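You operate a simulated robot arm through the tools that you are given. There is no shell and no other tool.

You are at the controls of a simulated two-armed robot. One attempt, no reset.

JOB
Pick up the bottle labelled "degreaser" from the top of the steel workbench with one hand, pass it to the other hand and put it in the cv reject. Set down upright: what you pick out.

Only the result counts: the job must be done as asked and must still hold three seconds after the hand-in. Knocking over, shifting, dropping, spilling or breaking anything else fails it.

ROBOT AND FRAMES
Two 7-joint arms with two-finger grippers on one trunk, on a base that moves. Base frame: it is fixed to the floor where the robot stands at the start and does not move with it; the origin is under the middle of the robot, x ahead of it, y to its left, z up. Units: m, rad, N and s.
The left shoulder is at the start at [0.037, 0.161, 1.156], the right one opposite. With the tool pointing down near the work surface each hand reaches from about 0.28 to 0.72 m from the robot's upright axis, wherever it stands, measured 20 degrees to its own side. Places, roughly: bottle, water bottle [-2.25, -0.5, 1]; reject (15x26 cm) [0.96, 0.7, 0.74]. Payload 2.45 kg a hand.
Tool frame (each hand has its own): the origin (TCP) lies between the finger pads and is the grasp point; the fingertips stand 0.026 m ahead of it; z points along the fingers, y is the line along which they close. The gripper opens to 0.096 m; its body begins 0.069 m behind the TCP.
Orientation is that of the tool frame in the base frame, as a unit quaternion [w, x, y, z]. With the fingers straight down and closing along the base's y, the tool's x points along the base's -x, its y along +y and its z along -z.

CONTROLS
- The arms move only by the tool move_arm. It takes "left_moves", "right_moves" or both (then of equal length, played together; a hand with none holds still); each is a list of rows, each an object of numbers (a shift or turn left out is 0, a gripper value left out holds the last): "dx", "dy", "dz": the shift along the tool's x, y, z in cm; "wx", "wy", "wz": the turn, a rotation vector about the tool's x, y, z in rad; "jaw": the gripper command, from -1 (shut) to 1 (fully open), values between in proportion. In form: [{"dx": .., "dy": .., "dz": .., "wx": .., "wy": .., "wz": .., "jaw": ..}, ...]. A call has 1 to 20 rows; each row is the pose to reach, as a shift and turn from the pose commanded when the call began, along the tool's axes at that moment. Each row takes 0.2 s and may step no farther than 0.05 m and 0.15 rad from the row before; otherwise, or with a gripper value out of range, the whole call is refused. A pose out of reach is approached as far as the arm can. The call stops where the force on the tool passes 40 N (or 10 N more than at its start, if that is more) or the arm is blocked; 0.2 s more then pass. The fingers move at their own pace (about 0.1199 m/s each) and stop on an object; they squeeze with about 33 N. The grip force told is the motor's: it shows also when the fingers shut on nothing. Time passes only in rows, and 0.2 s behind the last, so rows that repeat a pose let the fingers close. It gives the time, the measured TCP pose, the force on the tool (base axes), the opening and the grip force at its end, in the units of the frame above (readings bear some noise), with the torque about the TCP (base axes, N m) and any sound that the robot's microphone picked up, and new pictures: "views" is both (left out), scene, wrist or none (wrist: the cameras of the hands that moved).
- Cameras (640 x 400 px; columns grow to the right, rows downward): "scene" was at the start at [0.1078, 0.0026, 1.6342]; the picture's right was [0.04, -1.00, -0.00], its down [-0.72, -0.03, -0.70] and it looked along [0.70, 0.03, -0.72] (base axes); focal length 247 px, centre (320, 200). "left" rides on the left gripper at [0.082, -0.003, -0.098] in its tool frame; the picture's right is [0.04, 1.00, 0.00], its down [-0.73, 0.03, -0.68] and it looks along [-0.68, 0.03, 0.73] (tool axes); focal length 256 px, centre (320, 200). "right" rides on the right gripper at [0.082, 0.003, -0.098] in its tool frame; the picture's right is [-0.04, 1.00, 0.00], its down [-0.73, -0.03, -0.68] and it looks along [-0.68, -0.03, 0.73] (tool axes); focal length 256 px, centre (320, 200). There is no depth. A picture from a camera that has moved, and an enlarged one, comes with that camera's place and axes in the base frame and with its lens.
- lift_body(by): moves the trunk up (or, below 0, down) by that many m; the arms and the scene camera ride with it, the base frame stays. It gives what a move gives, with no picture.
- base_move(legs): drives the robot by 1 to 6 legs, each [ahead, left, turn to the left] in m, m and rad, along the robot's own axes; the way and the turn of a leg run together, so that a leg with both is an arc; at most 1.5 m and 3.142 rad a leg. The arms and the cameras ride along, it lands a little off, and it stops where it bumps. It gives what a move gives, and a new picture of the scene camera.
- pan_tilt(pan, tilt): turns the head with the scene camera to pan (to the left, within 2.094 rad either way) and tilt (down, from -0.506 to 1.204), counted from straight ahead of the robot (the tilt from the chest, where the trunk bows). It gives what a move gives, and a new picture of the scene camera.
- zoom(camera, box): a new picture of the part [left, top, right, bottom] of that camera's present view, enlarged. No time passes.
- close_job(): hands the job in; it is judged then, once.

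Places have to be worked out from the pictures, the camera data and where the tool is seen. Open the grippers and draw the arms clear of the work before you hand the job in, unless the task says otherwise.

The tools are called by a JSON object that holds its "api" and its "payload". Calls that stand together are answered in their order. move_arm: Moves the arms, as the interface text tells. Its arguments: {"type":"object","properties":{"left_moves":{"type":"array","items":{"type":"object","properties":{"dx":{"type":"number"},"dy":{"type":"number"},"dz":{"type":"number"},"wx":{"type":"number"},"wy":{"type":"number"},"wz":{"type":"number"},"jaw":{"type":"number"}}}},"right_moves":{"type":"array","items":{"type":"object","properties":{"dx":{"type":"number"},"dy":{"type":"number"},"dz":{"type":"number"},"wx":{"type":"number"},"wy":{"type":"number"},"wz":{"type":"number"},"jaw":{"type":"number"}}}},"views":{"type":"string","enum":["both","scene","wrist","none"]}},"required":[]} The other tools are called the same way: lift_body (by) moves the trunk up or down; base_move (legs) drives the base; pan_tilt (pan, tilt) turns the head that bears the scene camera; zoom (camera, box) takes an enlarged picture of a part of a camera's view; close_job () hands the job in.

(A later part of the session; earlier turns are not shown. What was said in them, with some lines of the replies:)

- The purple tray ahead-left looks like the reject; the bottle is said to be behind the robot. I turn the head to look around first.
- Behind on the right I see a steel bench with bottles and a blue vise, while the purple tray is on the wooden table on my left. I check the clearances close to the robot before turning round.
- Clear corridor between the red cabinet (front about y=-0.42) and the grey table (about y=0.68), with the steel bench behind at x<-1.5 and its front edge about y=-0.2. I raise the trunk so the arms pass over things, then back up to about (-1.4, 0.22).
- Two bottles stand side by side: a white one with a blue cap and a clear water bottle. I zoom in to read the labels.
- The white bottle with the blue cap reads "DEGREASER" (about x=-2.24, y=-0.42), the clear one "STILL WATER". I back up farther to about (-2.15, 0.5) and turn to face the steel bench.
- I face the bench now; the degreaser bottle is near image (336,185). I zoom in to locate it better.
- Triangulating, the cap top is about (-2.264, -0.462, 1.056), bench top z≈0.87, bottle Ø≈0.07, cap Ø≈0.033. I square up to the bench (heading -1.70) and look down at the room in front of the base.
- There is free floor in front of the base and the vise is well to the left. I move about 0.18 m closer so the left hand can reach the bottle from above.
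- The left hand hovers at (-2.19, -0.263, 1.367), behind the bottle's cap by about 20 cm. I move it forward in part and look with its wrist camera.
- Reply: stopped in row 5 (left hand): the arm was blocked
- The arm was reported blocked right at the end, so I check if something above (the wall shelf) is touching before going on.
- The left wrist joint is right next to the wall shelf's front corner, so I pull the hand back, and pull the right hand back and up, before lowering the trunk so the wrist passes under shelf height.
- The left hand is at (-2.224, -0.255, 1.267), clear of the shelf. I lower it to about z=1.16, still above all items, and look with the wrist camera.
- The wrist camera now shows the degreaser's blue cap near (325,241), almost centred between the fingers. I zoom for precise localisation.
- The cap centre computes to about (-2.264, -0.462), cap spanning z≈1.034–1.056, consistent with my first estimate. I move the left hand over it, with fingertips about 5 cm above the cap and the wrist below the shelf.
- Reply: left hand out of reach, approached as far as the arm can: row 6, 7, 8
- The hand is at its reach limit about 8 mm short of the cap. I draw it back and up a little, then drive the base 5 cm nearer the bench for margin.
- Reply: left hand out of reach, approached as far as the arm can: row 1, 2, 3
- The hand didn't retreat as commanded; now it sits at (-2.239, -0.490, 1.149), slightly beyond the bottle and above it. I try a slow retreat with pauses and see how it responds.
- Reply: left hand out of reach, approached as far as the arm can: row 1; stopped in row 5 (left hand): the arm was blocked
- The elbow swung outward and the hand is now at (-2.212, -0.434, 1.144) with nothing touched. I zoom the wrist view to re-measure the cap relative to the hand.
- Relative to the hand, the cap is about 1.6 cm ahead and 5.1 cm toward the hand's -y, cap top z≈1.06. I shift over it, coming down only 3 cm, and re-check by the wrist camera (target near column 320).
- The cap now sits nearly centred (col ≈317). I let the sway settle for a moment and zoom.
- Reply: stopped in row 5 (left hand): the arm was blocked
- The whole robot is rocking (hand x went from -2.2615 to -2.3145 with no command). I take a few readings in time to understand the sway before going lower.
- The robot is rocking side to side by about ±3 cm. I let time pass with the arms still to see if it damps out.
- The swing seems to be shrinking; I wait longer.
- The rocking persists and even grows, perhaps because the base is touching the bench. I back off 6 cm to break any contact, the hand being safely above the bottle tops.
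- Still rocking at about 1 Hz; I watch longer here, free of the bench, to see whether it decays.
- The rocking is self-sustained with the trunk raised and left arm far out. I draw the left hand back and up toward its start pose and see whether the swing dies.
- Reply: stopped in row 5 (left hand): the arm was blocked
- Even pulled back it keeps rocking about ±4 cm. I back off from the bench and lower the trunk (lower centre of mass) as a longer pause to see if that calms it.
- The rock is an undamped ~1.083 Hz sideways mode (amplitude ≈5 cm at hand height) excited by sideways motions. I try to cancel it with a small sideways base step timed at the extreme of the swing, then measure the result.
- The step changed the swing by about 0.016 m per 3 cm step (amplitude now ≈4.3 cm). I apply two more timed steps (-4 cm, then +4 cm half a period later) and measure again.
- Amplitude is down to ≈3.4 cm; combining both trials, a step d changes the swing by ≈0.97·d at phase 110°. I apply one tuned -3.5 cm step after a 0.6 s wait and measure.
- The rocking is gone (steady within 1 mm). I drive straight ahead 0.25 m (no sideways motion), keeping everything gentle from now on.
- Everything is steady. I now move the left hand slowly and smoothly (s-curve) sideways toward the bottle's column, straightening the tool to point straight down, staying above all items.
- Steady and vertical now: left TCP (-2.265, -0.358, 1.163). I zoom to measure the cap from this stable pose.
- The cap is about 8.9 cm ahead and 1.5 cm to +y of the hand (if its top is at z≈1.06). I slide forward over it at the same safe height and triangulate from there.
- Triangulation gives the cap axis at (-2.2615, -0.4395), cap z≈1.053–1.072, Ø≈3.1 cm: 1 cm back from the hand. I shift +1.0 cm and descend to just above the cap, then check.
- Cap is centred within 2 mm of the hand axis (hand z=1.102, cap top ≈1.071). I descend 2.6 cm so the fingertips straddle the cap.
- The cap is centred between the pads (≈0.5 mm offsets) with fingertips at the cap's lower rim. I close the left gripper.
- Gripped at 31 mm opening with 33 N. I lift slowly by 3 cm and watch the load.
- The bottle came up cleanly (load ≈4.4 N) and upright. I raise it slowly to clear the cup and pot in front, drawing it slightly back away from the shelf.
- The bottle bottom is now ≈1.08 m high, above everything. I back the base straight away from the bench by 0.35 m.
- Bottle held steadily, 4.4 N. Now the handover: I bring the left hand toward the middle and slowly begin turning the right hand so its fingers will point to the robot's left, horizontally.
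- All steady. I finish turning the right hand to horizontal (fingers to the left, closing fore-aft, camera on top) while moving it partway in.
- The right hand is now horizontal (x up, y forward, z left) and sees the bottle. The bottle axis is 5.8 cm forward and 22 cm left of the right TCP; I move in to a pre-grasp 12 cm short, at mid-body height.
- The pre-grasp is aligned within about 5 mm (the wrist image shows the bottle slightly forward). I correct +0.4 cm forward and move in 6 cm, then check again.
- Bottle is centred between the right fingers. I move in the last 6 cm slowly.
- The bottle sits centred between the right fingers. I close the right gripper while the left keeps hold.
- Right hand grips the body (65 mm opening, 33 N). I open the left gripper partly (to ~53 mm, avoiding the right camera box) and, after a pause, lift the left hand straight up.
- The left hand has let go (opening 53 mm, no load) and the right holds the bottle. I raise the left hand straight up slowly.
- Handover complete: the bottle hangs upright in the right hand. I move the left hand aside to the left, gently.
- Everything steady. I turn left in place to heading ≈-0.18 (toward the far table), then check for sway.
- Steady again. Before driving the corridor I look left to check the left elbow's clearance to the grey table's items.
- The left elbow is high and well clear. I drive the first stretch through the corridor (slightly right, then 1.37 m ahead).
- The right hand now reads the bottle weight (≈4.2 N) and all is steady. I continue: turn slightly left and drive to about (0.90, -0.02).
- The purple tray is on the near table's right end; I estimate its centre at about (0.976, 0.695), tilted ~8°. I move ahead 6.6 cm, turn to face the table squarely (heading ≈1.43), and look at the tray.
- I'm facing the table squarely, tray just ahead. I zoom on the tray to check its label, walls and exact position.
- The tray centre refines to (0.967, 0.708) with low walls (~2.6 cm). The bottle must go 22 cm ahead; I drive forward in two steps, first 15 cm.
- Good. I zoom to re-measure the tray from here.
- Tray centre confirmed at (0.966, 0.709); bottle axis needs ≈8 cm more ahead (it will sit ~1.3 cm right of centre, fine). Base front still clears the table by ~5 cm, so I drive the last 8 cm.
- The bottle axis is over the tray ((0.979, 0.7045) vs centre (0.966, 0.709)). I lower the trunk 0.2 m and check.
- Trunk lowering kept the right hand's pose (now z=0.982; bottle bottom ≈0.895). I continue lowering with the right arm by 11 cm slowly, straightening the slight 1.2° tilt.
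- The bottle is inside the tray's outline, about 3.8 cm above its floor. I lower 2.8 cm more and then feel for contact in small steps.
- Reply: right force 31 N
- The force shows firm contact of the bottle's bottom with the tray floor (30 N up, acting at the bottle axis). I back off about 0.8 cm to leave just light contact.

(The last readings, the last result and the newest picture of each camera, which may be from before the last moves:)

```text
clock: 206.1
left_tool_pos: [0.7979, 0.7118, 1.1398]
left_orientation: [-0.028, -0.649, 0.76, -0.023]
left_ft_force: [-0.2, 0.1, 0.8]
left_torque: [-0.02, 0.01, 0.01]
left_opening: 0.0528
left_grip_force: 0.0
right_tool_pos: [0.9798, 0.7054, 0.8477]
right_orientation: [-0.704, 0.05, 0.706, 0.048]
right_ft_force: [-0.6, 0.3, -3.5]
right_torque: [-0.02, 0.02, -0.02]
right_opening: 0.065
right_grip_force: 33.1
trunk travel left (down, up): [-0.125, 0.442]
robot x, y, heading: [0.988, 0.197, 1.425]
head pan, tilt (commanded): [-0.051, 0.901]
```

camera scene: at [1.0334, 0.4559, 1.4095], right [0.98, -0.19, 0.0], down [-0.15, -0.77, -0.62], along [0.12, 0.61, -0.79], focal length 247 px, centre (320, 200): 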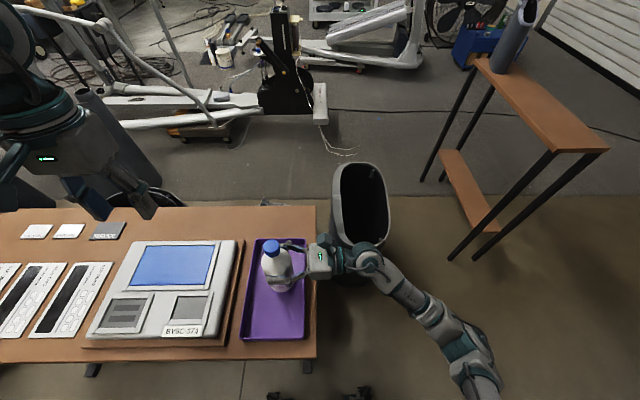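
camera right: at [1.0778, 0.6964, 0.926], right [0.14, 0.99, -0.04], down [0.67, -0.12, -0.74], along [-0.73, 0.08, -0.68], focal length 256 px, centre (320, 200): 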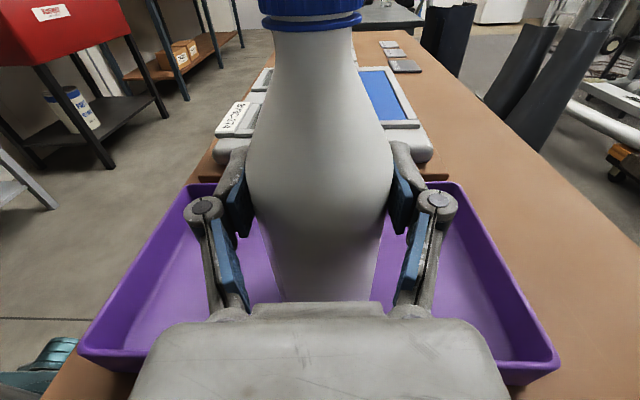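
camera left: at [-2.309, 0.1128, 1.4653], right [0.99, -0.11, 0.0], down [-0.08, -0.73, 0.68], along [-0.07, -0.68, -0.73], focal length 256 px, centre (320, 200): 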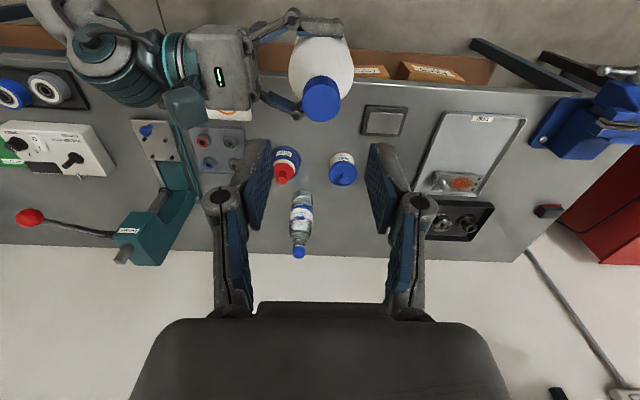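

Now the load is back to the bottle's weight (no contact at z=0.847). I inspect the bottle's uprightness before the final touch-down.

{"api": "move_arm", "payload": {"right_moves": [{"dx": -0.1}], "views": "both"}}

{"api": "zoom", "payload": {"camera": "scene", "box": [230, 210, 340, 300]}}

{"api": "zoom", "payload": {"camera": "right", "box": [160, 0, 480, 200]}}

```text
clock: 206.5
left_tool_pos: [0.7973, 0.7118, 1.1382]
left_orientation: [-0.027, -0.65, 0.759, -0.023]
left_ft_force: [0.2, -0.6, 0.4]
left_torque: [-0.02, 0.05, 0.01]
left_opening: 0.0526
left_grip_force: 0.1
right_tool_pos: [0.9787, 0.7066, 0.8479]
right_orientation: [-0.705, 0.05, 0.706, 0.049]
right_ft_force: [0.1, -0.7, -4.5]
right_torque: [0.0, -0.01, 0.01]
right_opening: 0.0653
right_grip_force: 33.2
trunk travel left (down, up): [-0.125, 0.442]
robot x, y, heading: [0.991, 0.1999, 1.426]
head pan, tilt (commanded): [-0.051, 0.901]
camera scene: at [1.0335, 0.4559, 1.4095], right [0.98, -0.19, 0.0], down [-0.15, -0.77, -0.62], along [0.12, 0.61, -0.79], focal length 247 px, centre (320, 200)
camera right: at [1.0773, 0.6975, 0.9297], right [0.14, 0.99, -0.04], down [0.67, -0.12, -0.73], along [-0.73, 0.07, -0.68], focal length 256 px, centre (320, 200)
```

scene: 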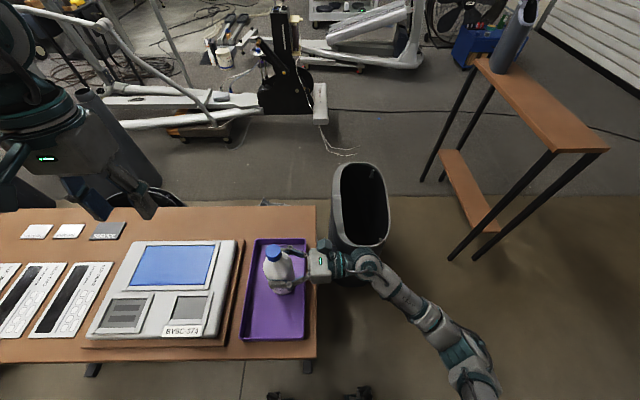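
right: 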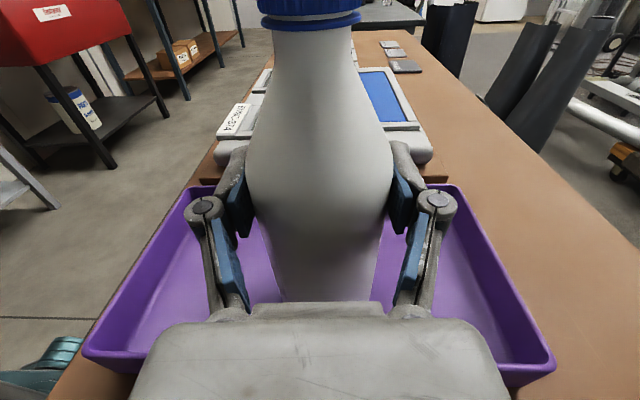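

```text
4.44 times, centred on (285, 255) of scene
camera zoom: at [1.0335, 0.4559, 1.4095], right [0.98, -0.19, 0.0], down [-0.15, -0.77, -0.62], along [0.12, 0.61, -0.79], focal length 1098 px, centre (476, -44)
```

zoom: 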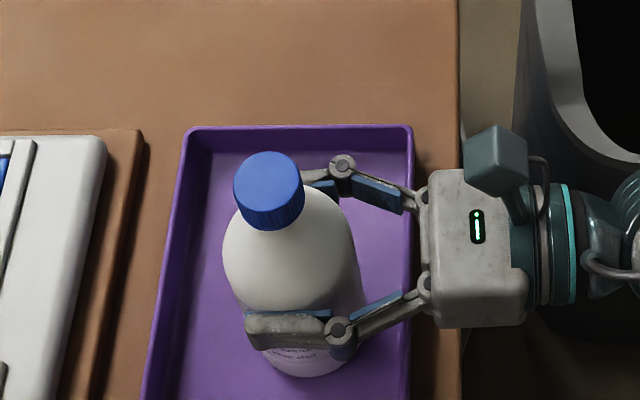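

```text
2.00 times, centred on (320, 100) of right
camera zoom: at [1.0773, 0.6975, 0.9297], right [0.14, 0.99, -0.04], down [0.67, -0.12, -0.73], along [-0.73, 0.07, -0.68], focal length 512 px, centre (320, 400)
```

zoom: 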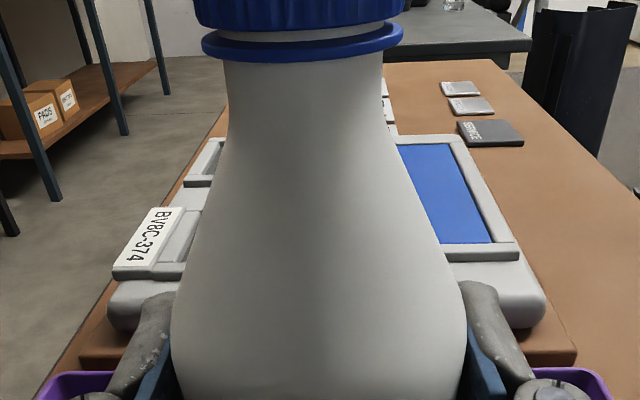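

Bottle looks upright. I lower in 2 mm steps until light contact.

{"api": "move_arm", "payload": {"right_moves": [{"dx": -0.1}, {"dx": -0.2}, {"dx": -0.2}], "views": "none"}}

{"api": "move_arm", "payload": {"right_moves": [{"dx": -0.1}, {"dx": -0.15}, {"dx": -0.15}], "views": "none"}}

```text
clock: 207.3
left_tool_pos: [0.7961, 0.7117, 1.1385]
left_orientation: [-0.027, -0.649, 0.76, -0.022]
left_ft_force: [0.1, -1.0, -0.6]
left_torque: [0.01, 0.01, -0.03]
left_opening: 0.0526
left_grip_force: 0.1
right_tool_pos: [0.9796, 0.7062, 0.8454]
right_orientation: [-0.705, 0.049, 0.706, 0.048]
right_ft_force: [0.4, 0.6, -3.4]
right_torque: [-0.01, 0.03, 0.0]
right_opening: 0.0653
right_grip_force: 33.6
trunk travel left (down, up): [-0.125, 0.442]
robot x, y, heading: [0.9902, 0.202, 1.433]
head pan, tilt (commanded): [-0.051, 0.901]
```

```text
clock: 208.1
left_tool_pos: [0.7967, 0.712, 1.1386]
left_orientation: [-0.027, -0.65, 0.759, -0.023]
left_ft_force: [0.4, -0.4, -0.3]
left_torque: [-0.05, 0.0, 0.0]
left_opening: 0.0526
left_grip_force: 0.1
right_tool_pos: [0.9791, 0.7061, 0.8445]
right_orientation: [-0.705, 0.048, 0.706, 0.048]
right_ft_force: [0.3, -0.6, -2.7]
right_torque: [-0.06, 0.01, -0.01]
right_opening: 0.0651
right_grip_force: 33.2
trunk travel left (down, up): [-0.125, 0.442]
robot x, y, heading: [0.989, 0.1947, 1.436]
head pan, tilt (commanded): [-0.051, 0.901]
```

Load is starting to drop (-2.7 N at z=0.8445). Another 1.5 mm.

{"api": "move_arm", "payload": {"right_moves": [{"dx": -0.1}, {"dx": -0.15}, {"dx": -0.15}], "views": "none"}}

{"api": "lift_body", "payload": {"by": 0.0}}

```text
clock: 208.9
left_tool_pos: [0.7975, 0.7114, 1.1403]
left_orientation: [-0.027, -0.65, 0.759, -0.023]
left_ft_force: [-0.5, 0.2, 0.4]
left_torque: [0.01, 0.01, -0.01]
left_opening: 0.0528
left_grip_force: 0.0
right_tool_pos: [0.9807, 0.7058, 0.8447]
right_orientation: [0.706, -0.049, -0.705, -0.049]
right_ft_force: [-0.9, 2.4, 9.3]
right_torque: [-0.08, -0.18, 0.02]
right_opening: 0.0653
right_grip_force: 33.0
trunk travel left (down, up): [-0.125, 0.442]
robot x, y, heading: [0.9902, 0.2015, 1.434]
head pan, tilt (commanded): [-0.051, 0.901]
```

```text
clock: 209.4
left_tool_pos: [0.7966, 0.7111, 1.1394]
left_orientation: [-0.026, -0.65, 0.759, -0.022]
left_ft_force: [-0.3, 0.9, -0.4]
left_torque: [0.01, -0.03, 0.0]
left_opening: 0.0528
left_grip_force: 0.1
right_tool_pos: [0.98, 0.7069, 0.8443]
right_orientation: [0.706, -0.049, -0.705, -0.049]
right_ft_force: [-0.2, 3.9, 12.5]
right_torque: [0.02, -0.19, 0.05]
right_opening: 0.0652
right_grip_force: 33.2
trunk travel left (down, up): [-0.125, 0.442]
robot x, y, heading: [0.9895, 0.1969, 1.43]
head pan, tilt (commanded): [-0.051, 0.901]
```

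Light contact reached (about +12 N). I ease off 1 mm and then open the right gripper.

{"api": "move_arm", "payload": {"right_moves": [{"dx": 0.1}, {"dx": 0.1}], "views": "none"}}

{"api": "move_arm", "payload": {"right_moves": [{"jaw": -0.2}, {"jaw": 0.2}, {"jaw": 0.45}, {"jaw": 0.7}, {"jaw": 1.0}, {"jaw": 1.0}, {"jaw": 1.0}], "views": "both"}}

{"api": "zoom", "payload": {"camera": "scene", "box": [230, 210, 340, 300]}}

```text
clock: 210.0
left_tool_pos: [0.7978, 0.7123, 1.1384]
left_orientation: [-0.027, -0.65, 0.759, -0.023]
left_ft_force: [0.3, 0.1, -0.3]
left_torque: [-0.03, -0.03, 0.0]
left_opening: 0.0528
left_grip_force: 0.1
right_tool_pos: [0.9791, 0.7073, 0.8443]
right_orientation: [-0.705, 0.049, 0.706, 0.048]
right_ft_force: [0.5, 3.7, 8.3]
right_torque: [0.22, 0.1, 0.0]
right_opening: 0.0652
right_grip_force: 32.8
trunk travel left (down, up): [-0.125, 0.442]
robot x, y, heading: [0.9853, 0.1975, 1.429]
head pan, tilt (commanded): [-0.051, 0.901]
```

```text
clock: 211.6
left_tool_pos: [0.7981, 0.7111, 1.1393]
left_orientation: [-0.026, -0.649, 0.76, -0.023]
left_ft_force: [0.3, 0.2, 0.1]
left_torque: [0.02, 0.03, 0.0]
left_opening: 0.053
left_grip_force: 0.0
right_tool_pos: [0.979, 0.7065, 0.8451]
right_orientation: [-0.705, 0.049, 0.706, 0.049]
right_ft_force: [0.3, 0.2, -0.2]
right_torque: [0.0, 0.0, -0.04]
right_opening: 0.0964
right_grip_force: 0.1
trunk travel left (down, up): [-0.125, 0.442]
robot x, y, heading: [0.9928, 0.2014, 1.431]
head pan, tilt (commanded): [-0.051, 0.901]
camera scene: at [1.0334, 0.4553, 1.4097], right [0.98, -0.19, 0.0], down [-0.15, -0.77, -0.62], along [0.12, 0.61, -0.79], focal length 247 px, centre (320, 200)
camera right: at [1.0772, 0.6974, 0.926], right [0.14, 0.99, -0.04], down [0.67, -0.12, -0.73], along [-0.73, 0.07, -0.68], focal length 256 px, centre (320, 200)
```

scene: 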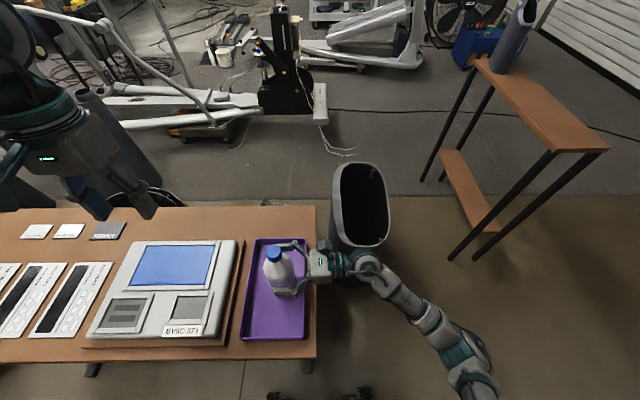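
right: 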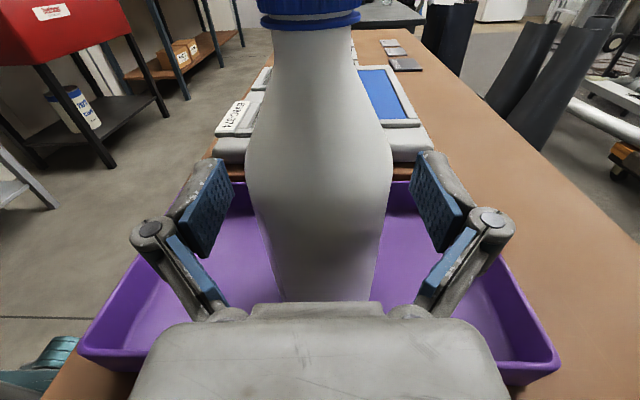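

```text
4.44 times, centred on (285, 255) of scene
camera zoom: at [1.0334, 0.4553, 1.4097], right [0.98, -0.19, 0.0], down [-0.15, -0.77, -0.62], along [0.12, 0.61, -0.79], focal length 1098 px, centre (476, -44)
```

zoom: 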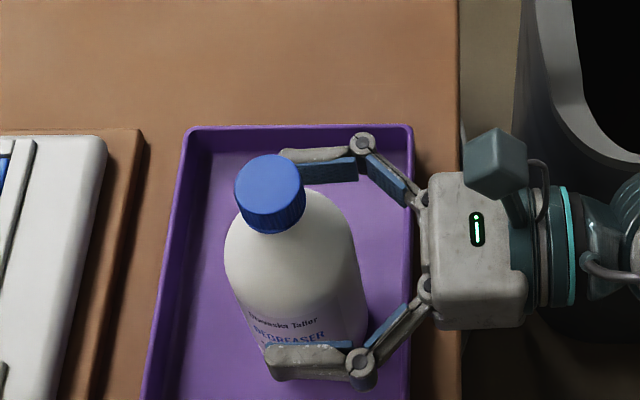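

The bottle stands upright in the tray, released. I withdraw the right hand straight back to the right, slowly.

{"api": "move_arm", "payload": {"right_moves": [{"dz": -0.1}, {"dz": -0.4}, {"dz": -0.9}, {"dz": -1.5}, {"dz": -2.3}, {"dz": -3.2}, {"dz": -4.1}, {"dz": -5.1}, {"dz": -6.1}, {"dz": -7.0}, {"dz": -7.9}, {"dz": -8.7}, {"dz": -9.4}, {"dz": -9.8}, {"dz": -10.0}, {"dz": -10.0}], "views": "both"}}

```text
clock: 215.0
left_tool_pos: [0.797, 0.7113, 1.1386]
left_orientation: [-0.026, -0.649, 0.76, -0.023]
left_ft_force: [0.5, 0.0, -0.2]
left_torque: [-0.02, 0.03, 0.02]
left_opening: 0.0525
left_grip_force: 0.1
right_tool_pos: [1.079, 0.6923, 0.8446]
right_orientation: [-0.705, 0.049, 0.706, 0.047]
right_ft_force: [0.9, 0.9, 0.4]
right_torque: [-0.02, 0.0, 0.01]
right_opening: 0.0957
right_grip_force: 0.1
trunk travel left (down, up): [-0.125, 0.442]
robot x, y, heading: [0.9901, 0.1976, 1.431]
head pan, tilt (commanded): [-0.051, 0.901]
camera scene: at [1.0342, 0.4549, 1.4097], right [0.98, -0.19, 0.0], down [-0.15, -0.77, -0.62], along [0.12, 0.61, -0.79], focal length 247 px, centre (320, 200)
camera right: at [1.177, 0.6837, 0.9259], right [0.14, 0.99, -0.04], down [0.67, -0.12, -0.73], along [-0.73, 0.07, -0.68], focal length 256 px, centre (320, 200)
```

scene: 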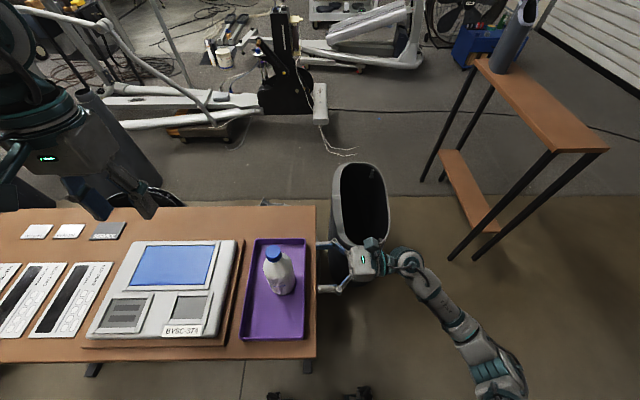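
right: 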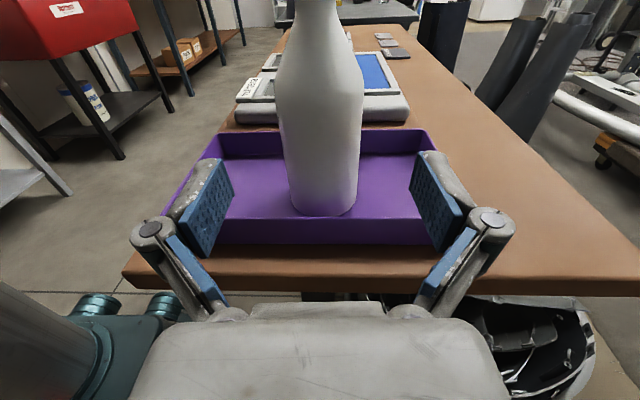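

The bottle stands upright alone in the tray. I pull the hand 8 cm farther out.

{"api": "move_arm", "payload": {"right_moves": [{"dz": -0.2}, {"dz": -0.8}, {"dz": -1.6}, {"dz": -2.6}, {"dz": -3.7}, {"dz": -4.8}, {"dz": -5.9}, {"dz": -6.8}, {"dz": -7.5}, {"dz": -7.9}, {"dz": -8.0}], "views": "scene"}}

{"api": "base_move", "payload": {"legs": [[-0.3, 0, 0]]}}

{"api": "zoom", "payload": {"camera": "scene", "box": [200, 100, 400, 240]}}

```text
clock: 217.4
left_tool_pos: [0.7975, 0.711, 1.1396]
left_orientation: [-0.026, -0.65, 0.759, -0.023]
left_ft_force: [-0.8, 0.6, 0.9]
left_torque: [-0.04, 0.01, 0.04]
left_opening: 0.0528
left_grip_force: 0.0
right_tool_pos: [1.1579, 0.6808, 0.8446]
right_orientation: [-0.705, 0.049, 0.706, 0.048]
right_ft_force: [0.6, -0.8, -0.7]
right_torque: [0.02, -0.04, 0.0]
right_opening: 0.096
right_grip_force: 0.0
trunk travel left (down, up): [-0.125, 0.442]
robot x, y, heading: [0.9909, 0.1979, 1.432]
head pan, tilt (commanded): [-0.051, 0.901]
camera scene: at [1.0348, 0.4547, 1.4098], right [0.98, -0.19, 0.0], down [-0.15, -0.77, -0.62], along [0.12, 0.61, -0.79], focal length 247 px, centre (320, 200)
```

scene: 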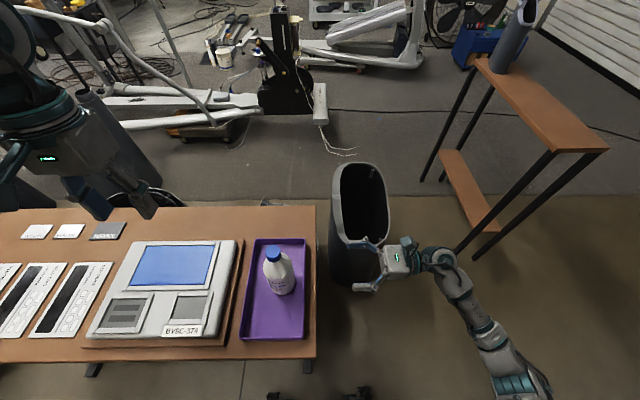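

```text
clock: 219.4
left_tool_pos: [0.7568, 0.4127, 1.1385]
left_orientation: [-0.028, -0.65, 0.759, -0.022]
left_ft_force: [1.2, -0.1, 0.3]
left_torque: [0.01, 0.0, 0.0]
left_opening: 0.0528
left_grip_force: 0.1
right_tool_pos: [1.1168, 0.3823, 0.8458]
right_orientation: [0.705, -0.049, -0.705, -0.049]
right_ft_force: [0.3, -0.5, -0.1]
right_torque: [0.02, 0.01, 0.0]
right_opening: 0.0961
right_grip_force: 0.0
trunk travel left (down, up): [-0.125, 0.442]
robot x, y, heading: [0.9479, -0.0992, 1.425]
head pan, tilt (commanded): [-0.051, 0.901]
camera scene: at [0.9931, 0.1563, 1.4098], right [0.98, -0.19, 0.0], down [-0.15, -0.77, -0.62], along [0.12, 0.61, -0.79], focal length 247 px, centre (320, 200)
```

scene: 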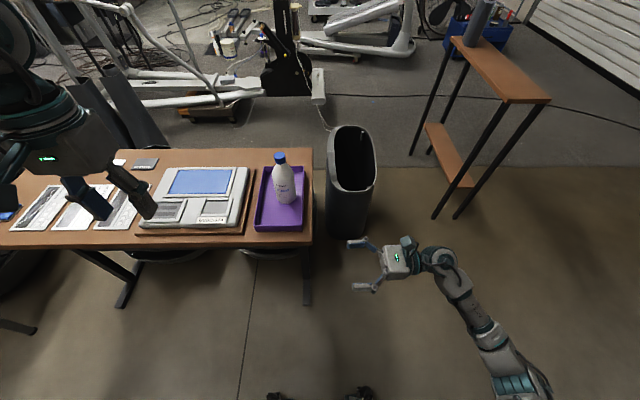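

```text
2.86 times, centred on (300, 170) of scene
camera zoom: at [0.9931, 0.1563, 1.4098], right [0.98, -0.19, 0.0], down [-0.15, -0.77, -0.62], along [0.12, 0.61, -0.79], focal length 706 px, centre (377, 286)
```

zoom: 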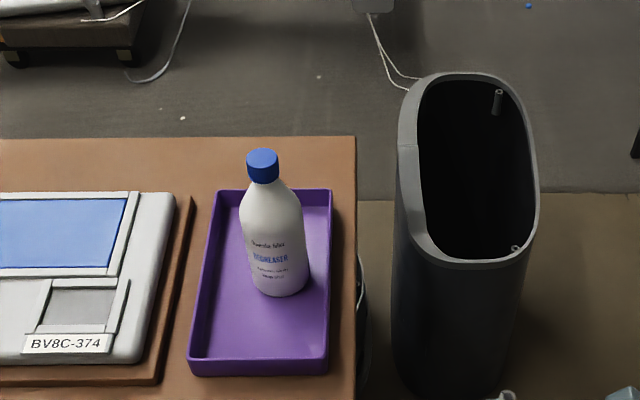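

The degreaser stands upright in the purple reject tray and nothing else moved. I open the left gripper fully and back off a little more before handing in.

{"api": "move_arm", "payload": {"left_moves": [{"jaw": 0.5}, {"jaw": 1.0}, {"jaw": 1.0}, {"jaw": 1.0}], "views": "none"}}

{"api": "base_move", "payload": {"legs": [[-0.2, 0, 0]]}}

{"api": "zoom", "payload": {"camera": "scene", "box": [180, 60, 400, 200]}}

{"api": "lift_body", "payload": {"by": 0.0}}

```text
clock: 220.4
left_tool_pos: [0.7564, 0.4082, 1.1415]
left_orientation: [-0.026, -0.649, 0.76, -0.02]
left_ft_force: [-0.2, 0.1, -0.1]
left_torque: [-0.01, -0.02, 0.03]
left_opening: 0.0959
left_grip_force: 0.1
right_tool_pos: [1.1165, 0.3793, 0.8478]
right_orientation: [-0.705, 0.048, 0.706, 0.051]
right_ft_force: [0.8, 0.3, -0.7]
right_torque: [0.01, -0.02, 0.04]
right_opening: 0.096
right_grip_force: 0.1
trunk travel left (down, up): [-0.125, 0.442]
robot x, y, heading: [0.9504, -0.1001, 1.432]
head pan, tilt (commanded): [-0.051, 0.901]
```

```text
clock: 222.1
left_tool_pos: [0.7284, 0.2096, 1.1429]
left_orientation: [-0.025, -0.65, 0.759, -0.021]
left_ft_force: [-0.1, -0.4, 0.6]
left_torque: [0.01, 0.01, 0.01]
left_opening: 0.0957
left_grip_force: 0.1
right_tool_pos: [1.0891, 0.1798, 0.8466]
right_orientation: [-0.705, 0.047, 0.706, 0.051]
right_ft_force: [0.0, -0.8, -0.1]
right_torque: [0.01, -0.01, 0.01]
right_opening: 0.0959
right_grip_force: 0.0
trunk travel left (down, up): [-0.125, 0.442]
robot x, y, heading: [0.923, -0.2989, 1.432]
head pan, tilt (commanded): [-0.051, 0.901]
camera scene: at [0.9652, -0.0428, 1.4099], right [0.98, -0.19, 0.0], down [-0.15, -0.77, -0.62], along [0.12, 0.61, -0.79], focal length 247 px, centre (320, 200)
```

scene: 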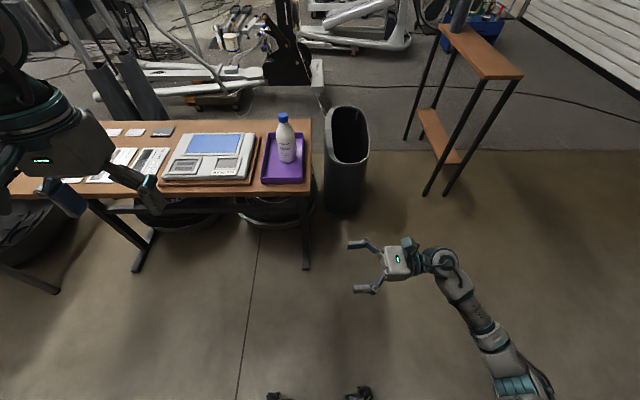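

```text
2.86 times, centred on (290, 130) of scene
camera zoom: at [0.9652, -0.0428, 1.4099], right [0.98, -0.19, 0.0], down [-0.15, -0.77, -0.62], along [0.12, 0.61, -0.79], focal length 706 px, centre (406, 400)
```

zoom: 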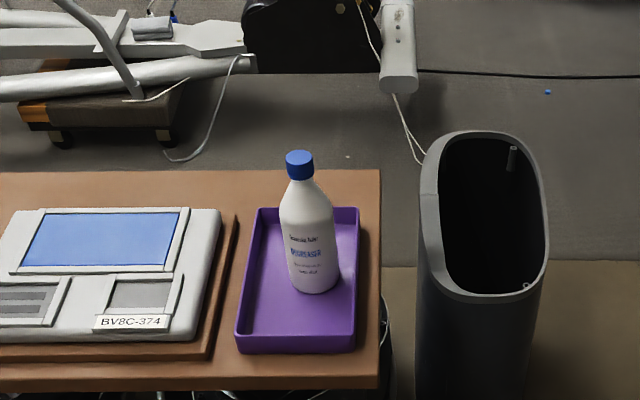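

```text
clock: 222.6
left_tool_pos: [0.7279, 0.2047, 1.1438]
left_orientation: [-0.024, -0.65, 0.759, -0.019]
left_ft_force: [-0.5, 0.2, -0.1]
left_torque: [0.0, -0.03, -0.01]
left_opening: 0.0962
left_grip_force: 0.1
right_tool_pos: [1.0887, 0.178, 0.8491]
right_orientation: [-0.705, 0.045, 0.706, 0.052]
right_ft_force: [-0.6, -0.1, 0.0]
right_torque: [0.0, 0.04, 0.0]
right_opening: 0.096
right_grip_force: 0.0
trunk travel left (down, up): [-0.125, 0.442]
robot x, y, heading: [0.9251, -0.3002, 1.429]
head pan, tilt (commanded): [-0.051, 0.901]
```

The degreaser bottle stands upright in the reject tray, both grippers are open, and the arms are clear. I hand the job in.

{"api": "close_job", "payload": {}}

```text
The job is handed in.
```

I picked the degreaser bottle up from the steel workbench with the left hand, passed it to the right hand, and set it upright in the purple reject tray. The job is handed in. The result of the judging hasn't come back.

- **End state:** My last pictures, taken just before the hand-in, show the bottle standing on its own in the tray. Both grippers were open and the robot had backed clear of the table.
- **Which tray:** I couldn't see a label on the purple tray. I took it as the "cv reject" because its position and 15 x 26 cm size match the place you gave.
- **Rocking at the bench:** The robot rocked side to side by about 5 cm while I was lining up the first grasp. I stopped this with small timed base moves before picking anything up. I saw nothing else knocked or shifted.
- **Pressure on the tray:** During the set-down I briefly pressed the bottle onto the tray floor with about 30 N, then eased off before letting go.
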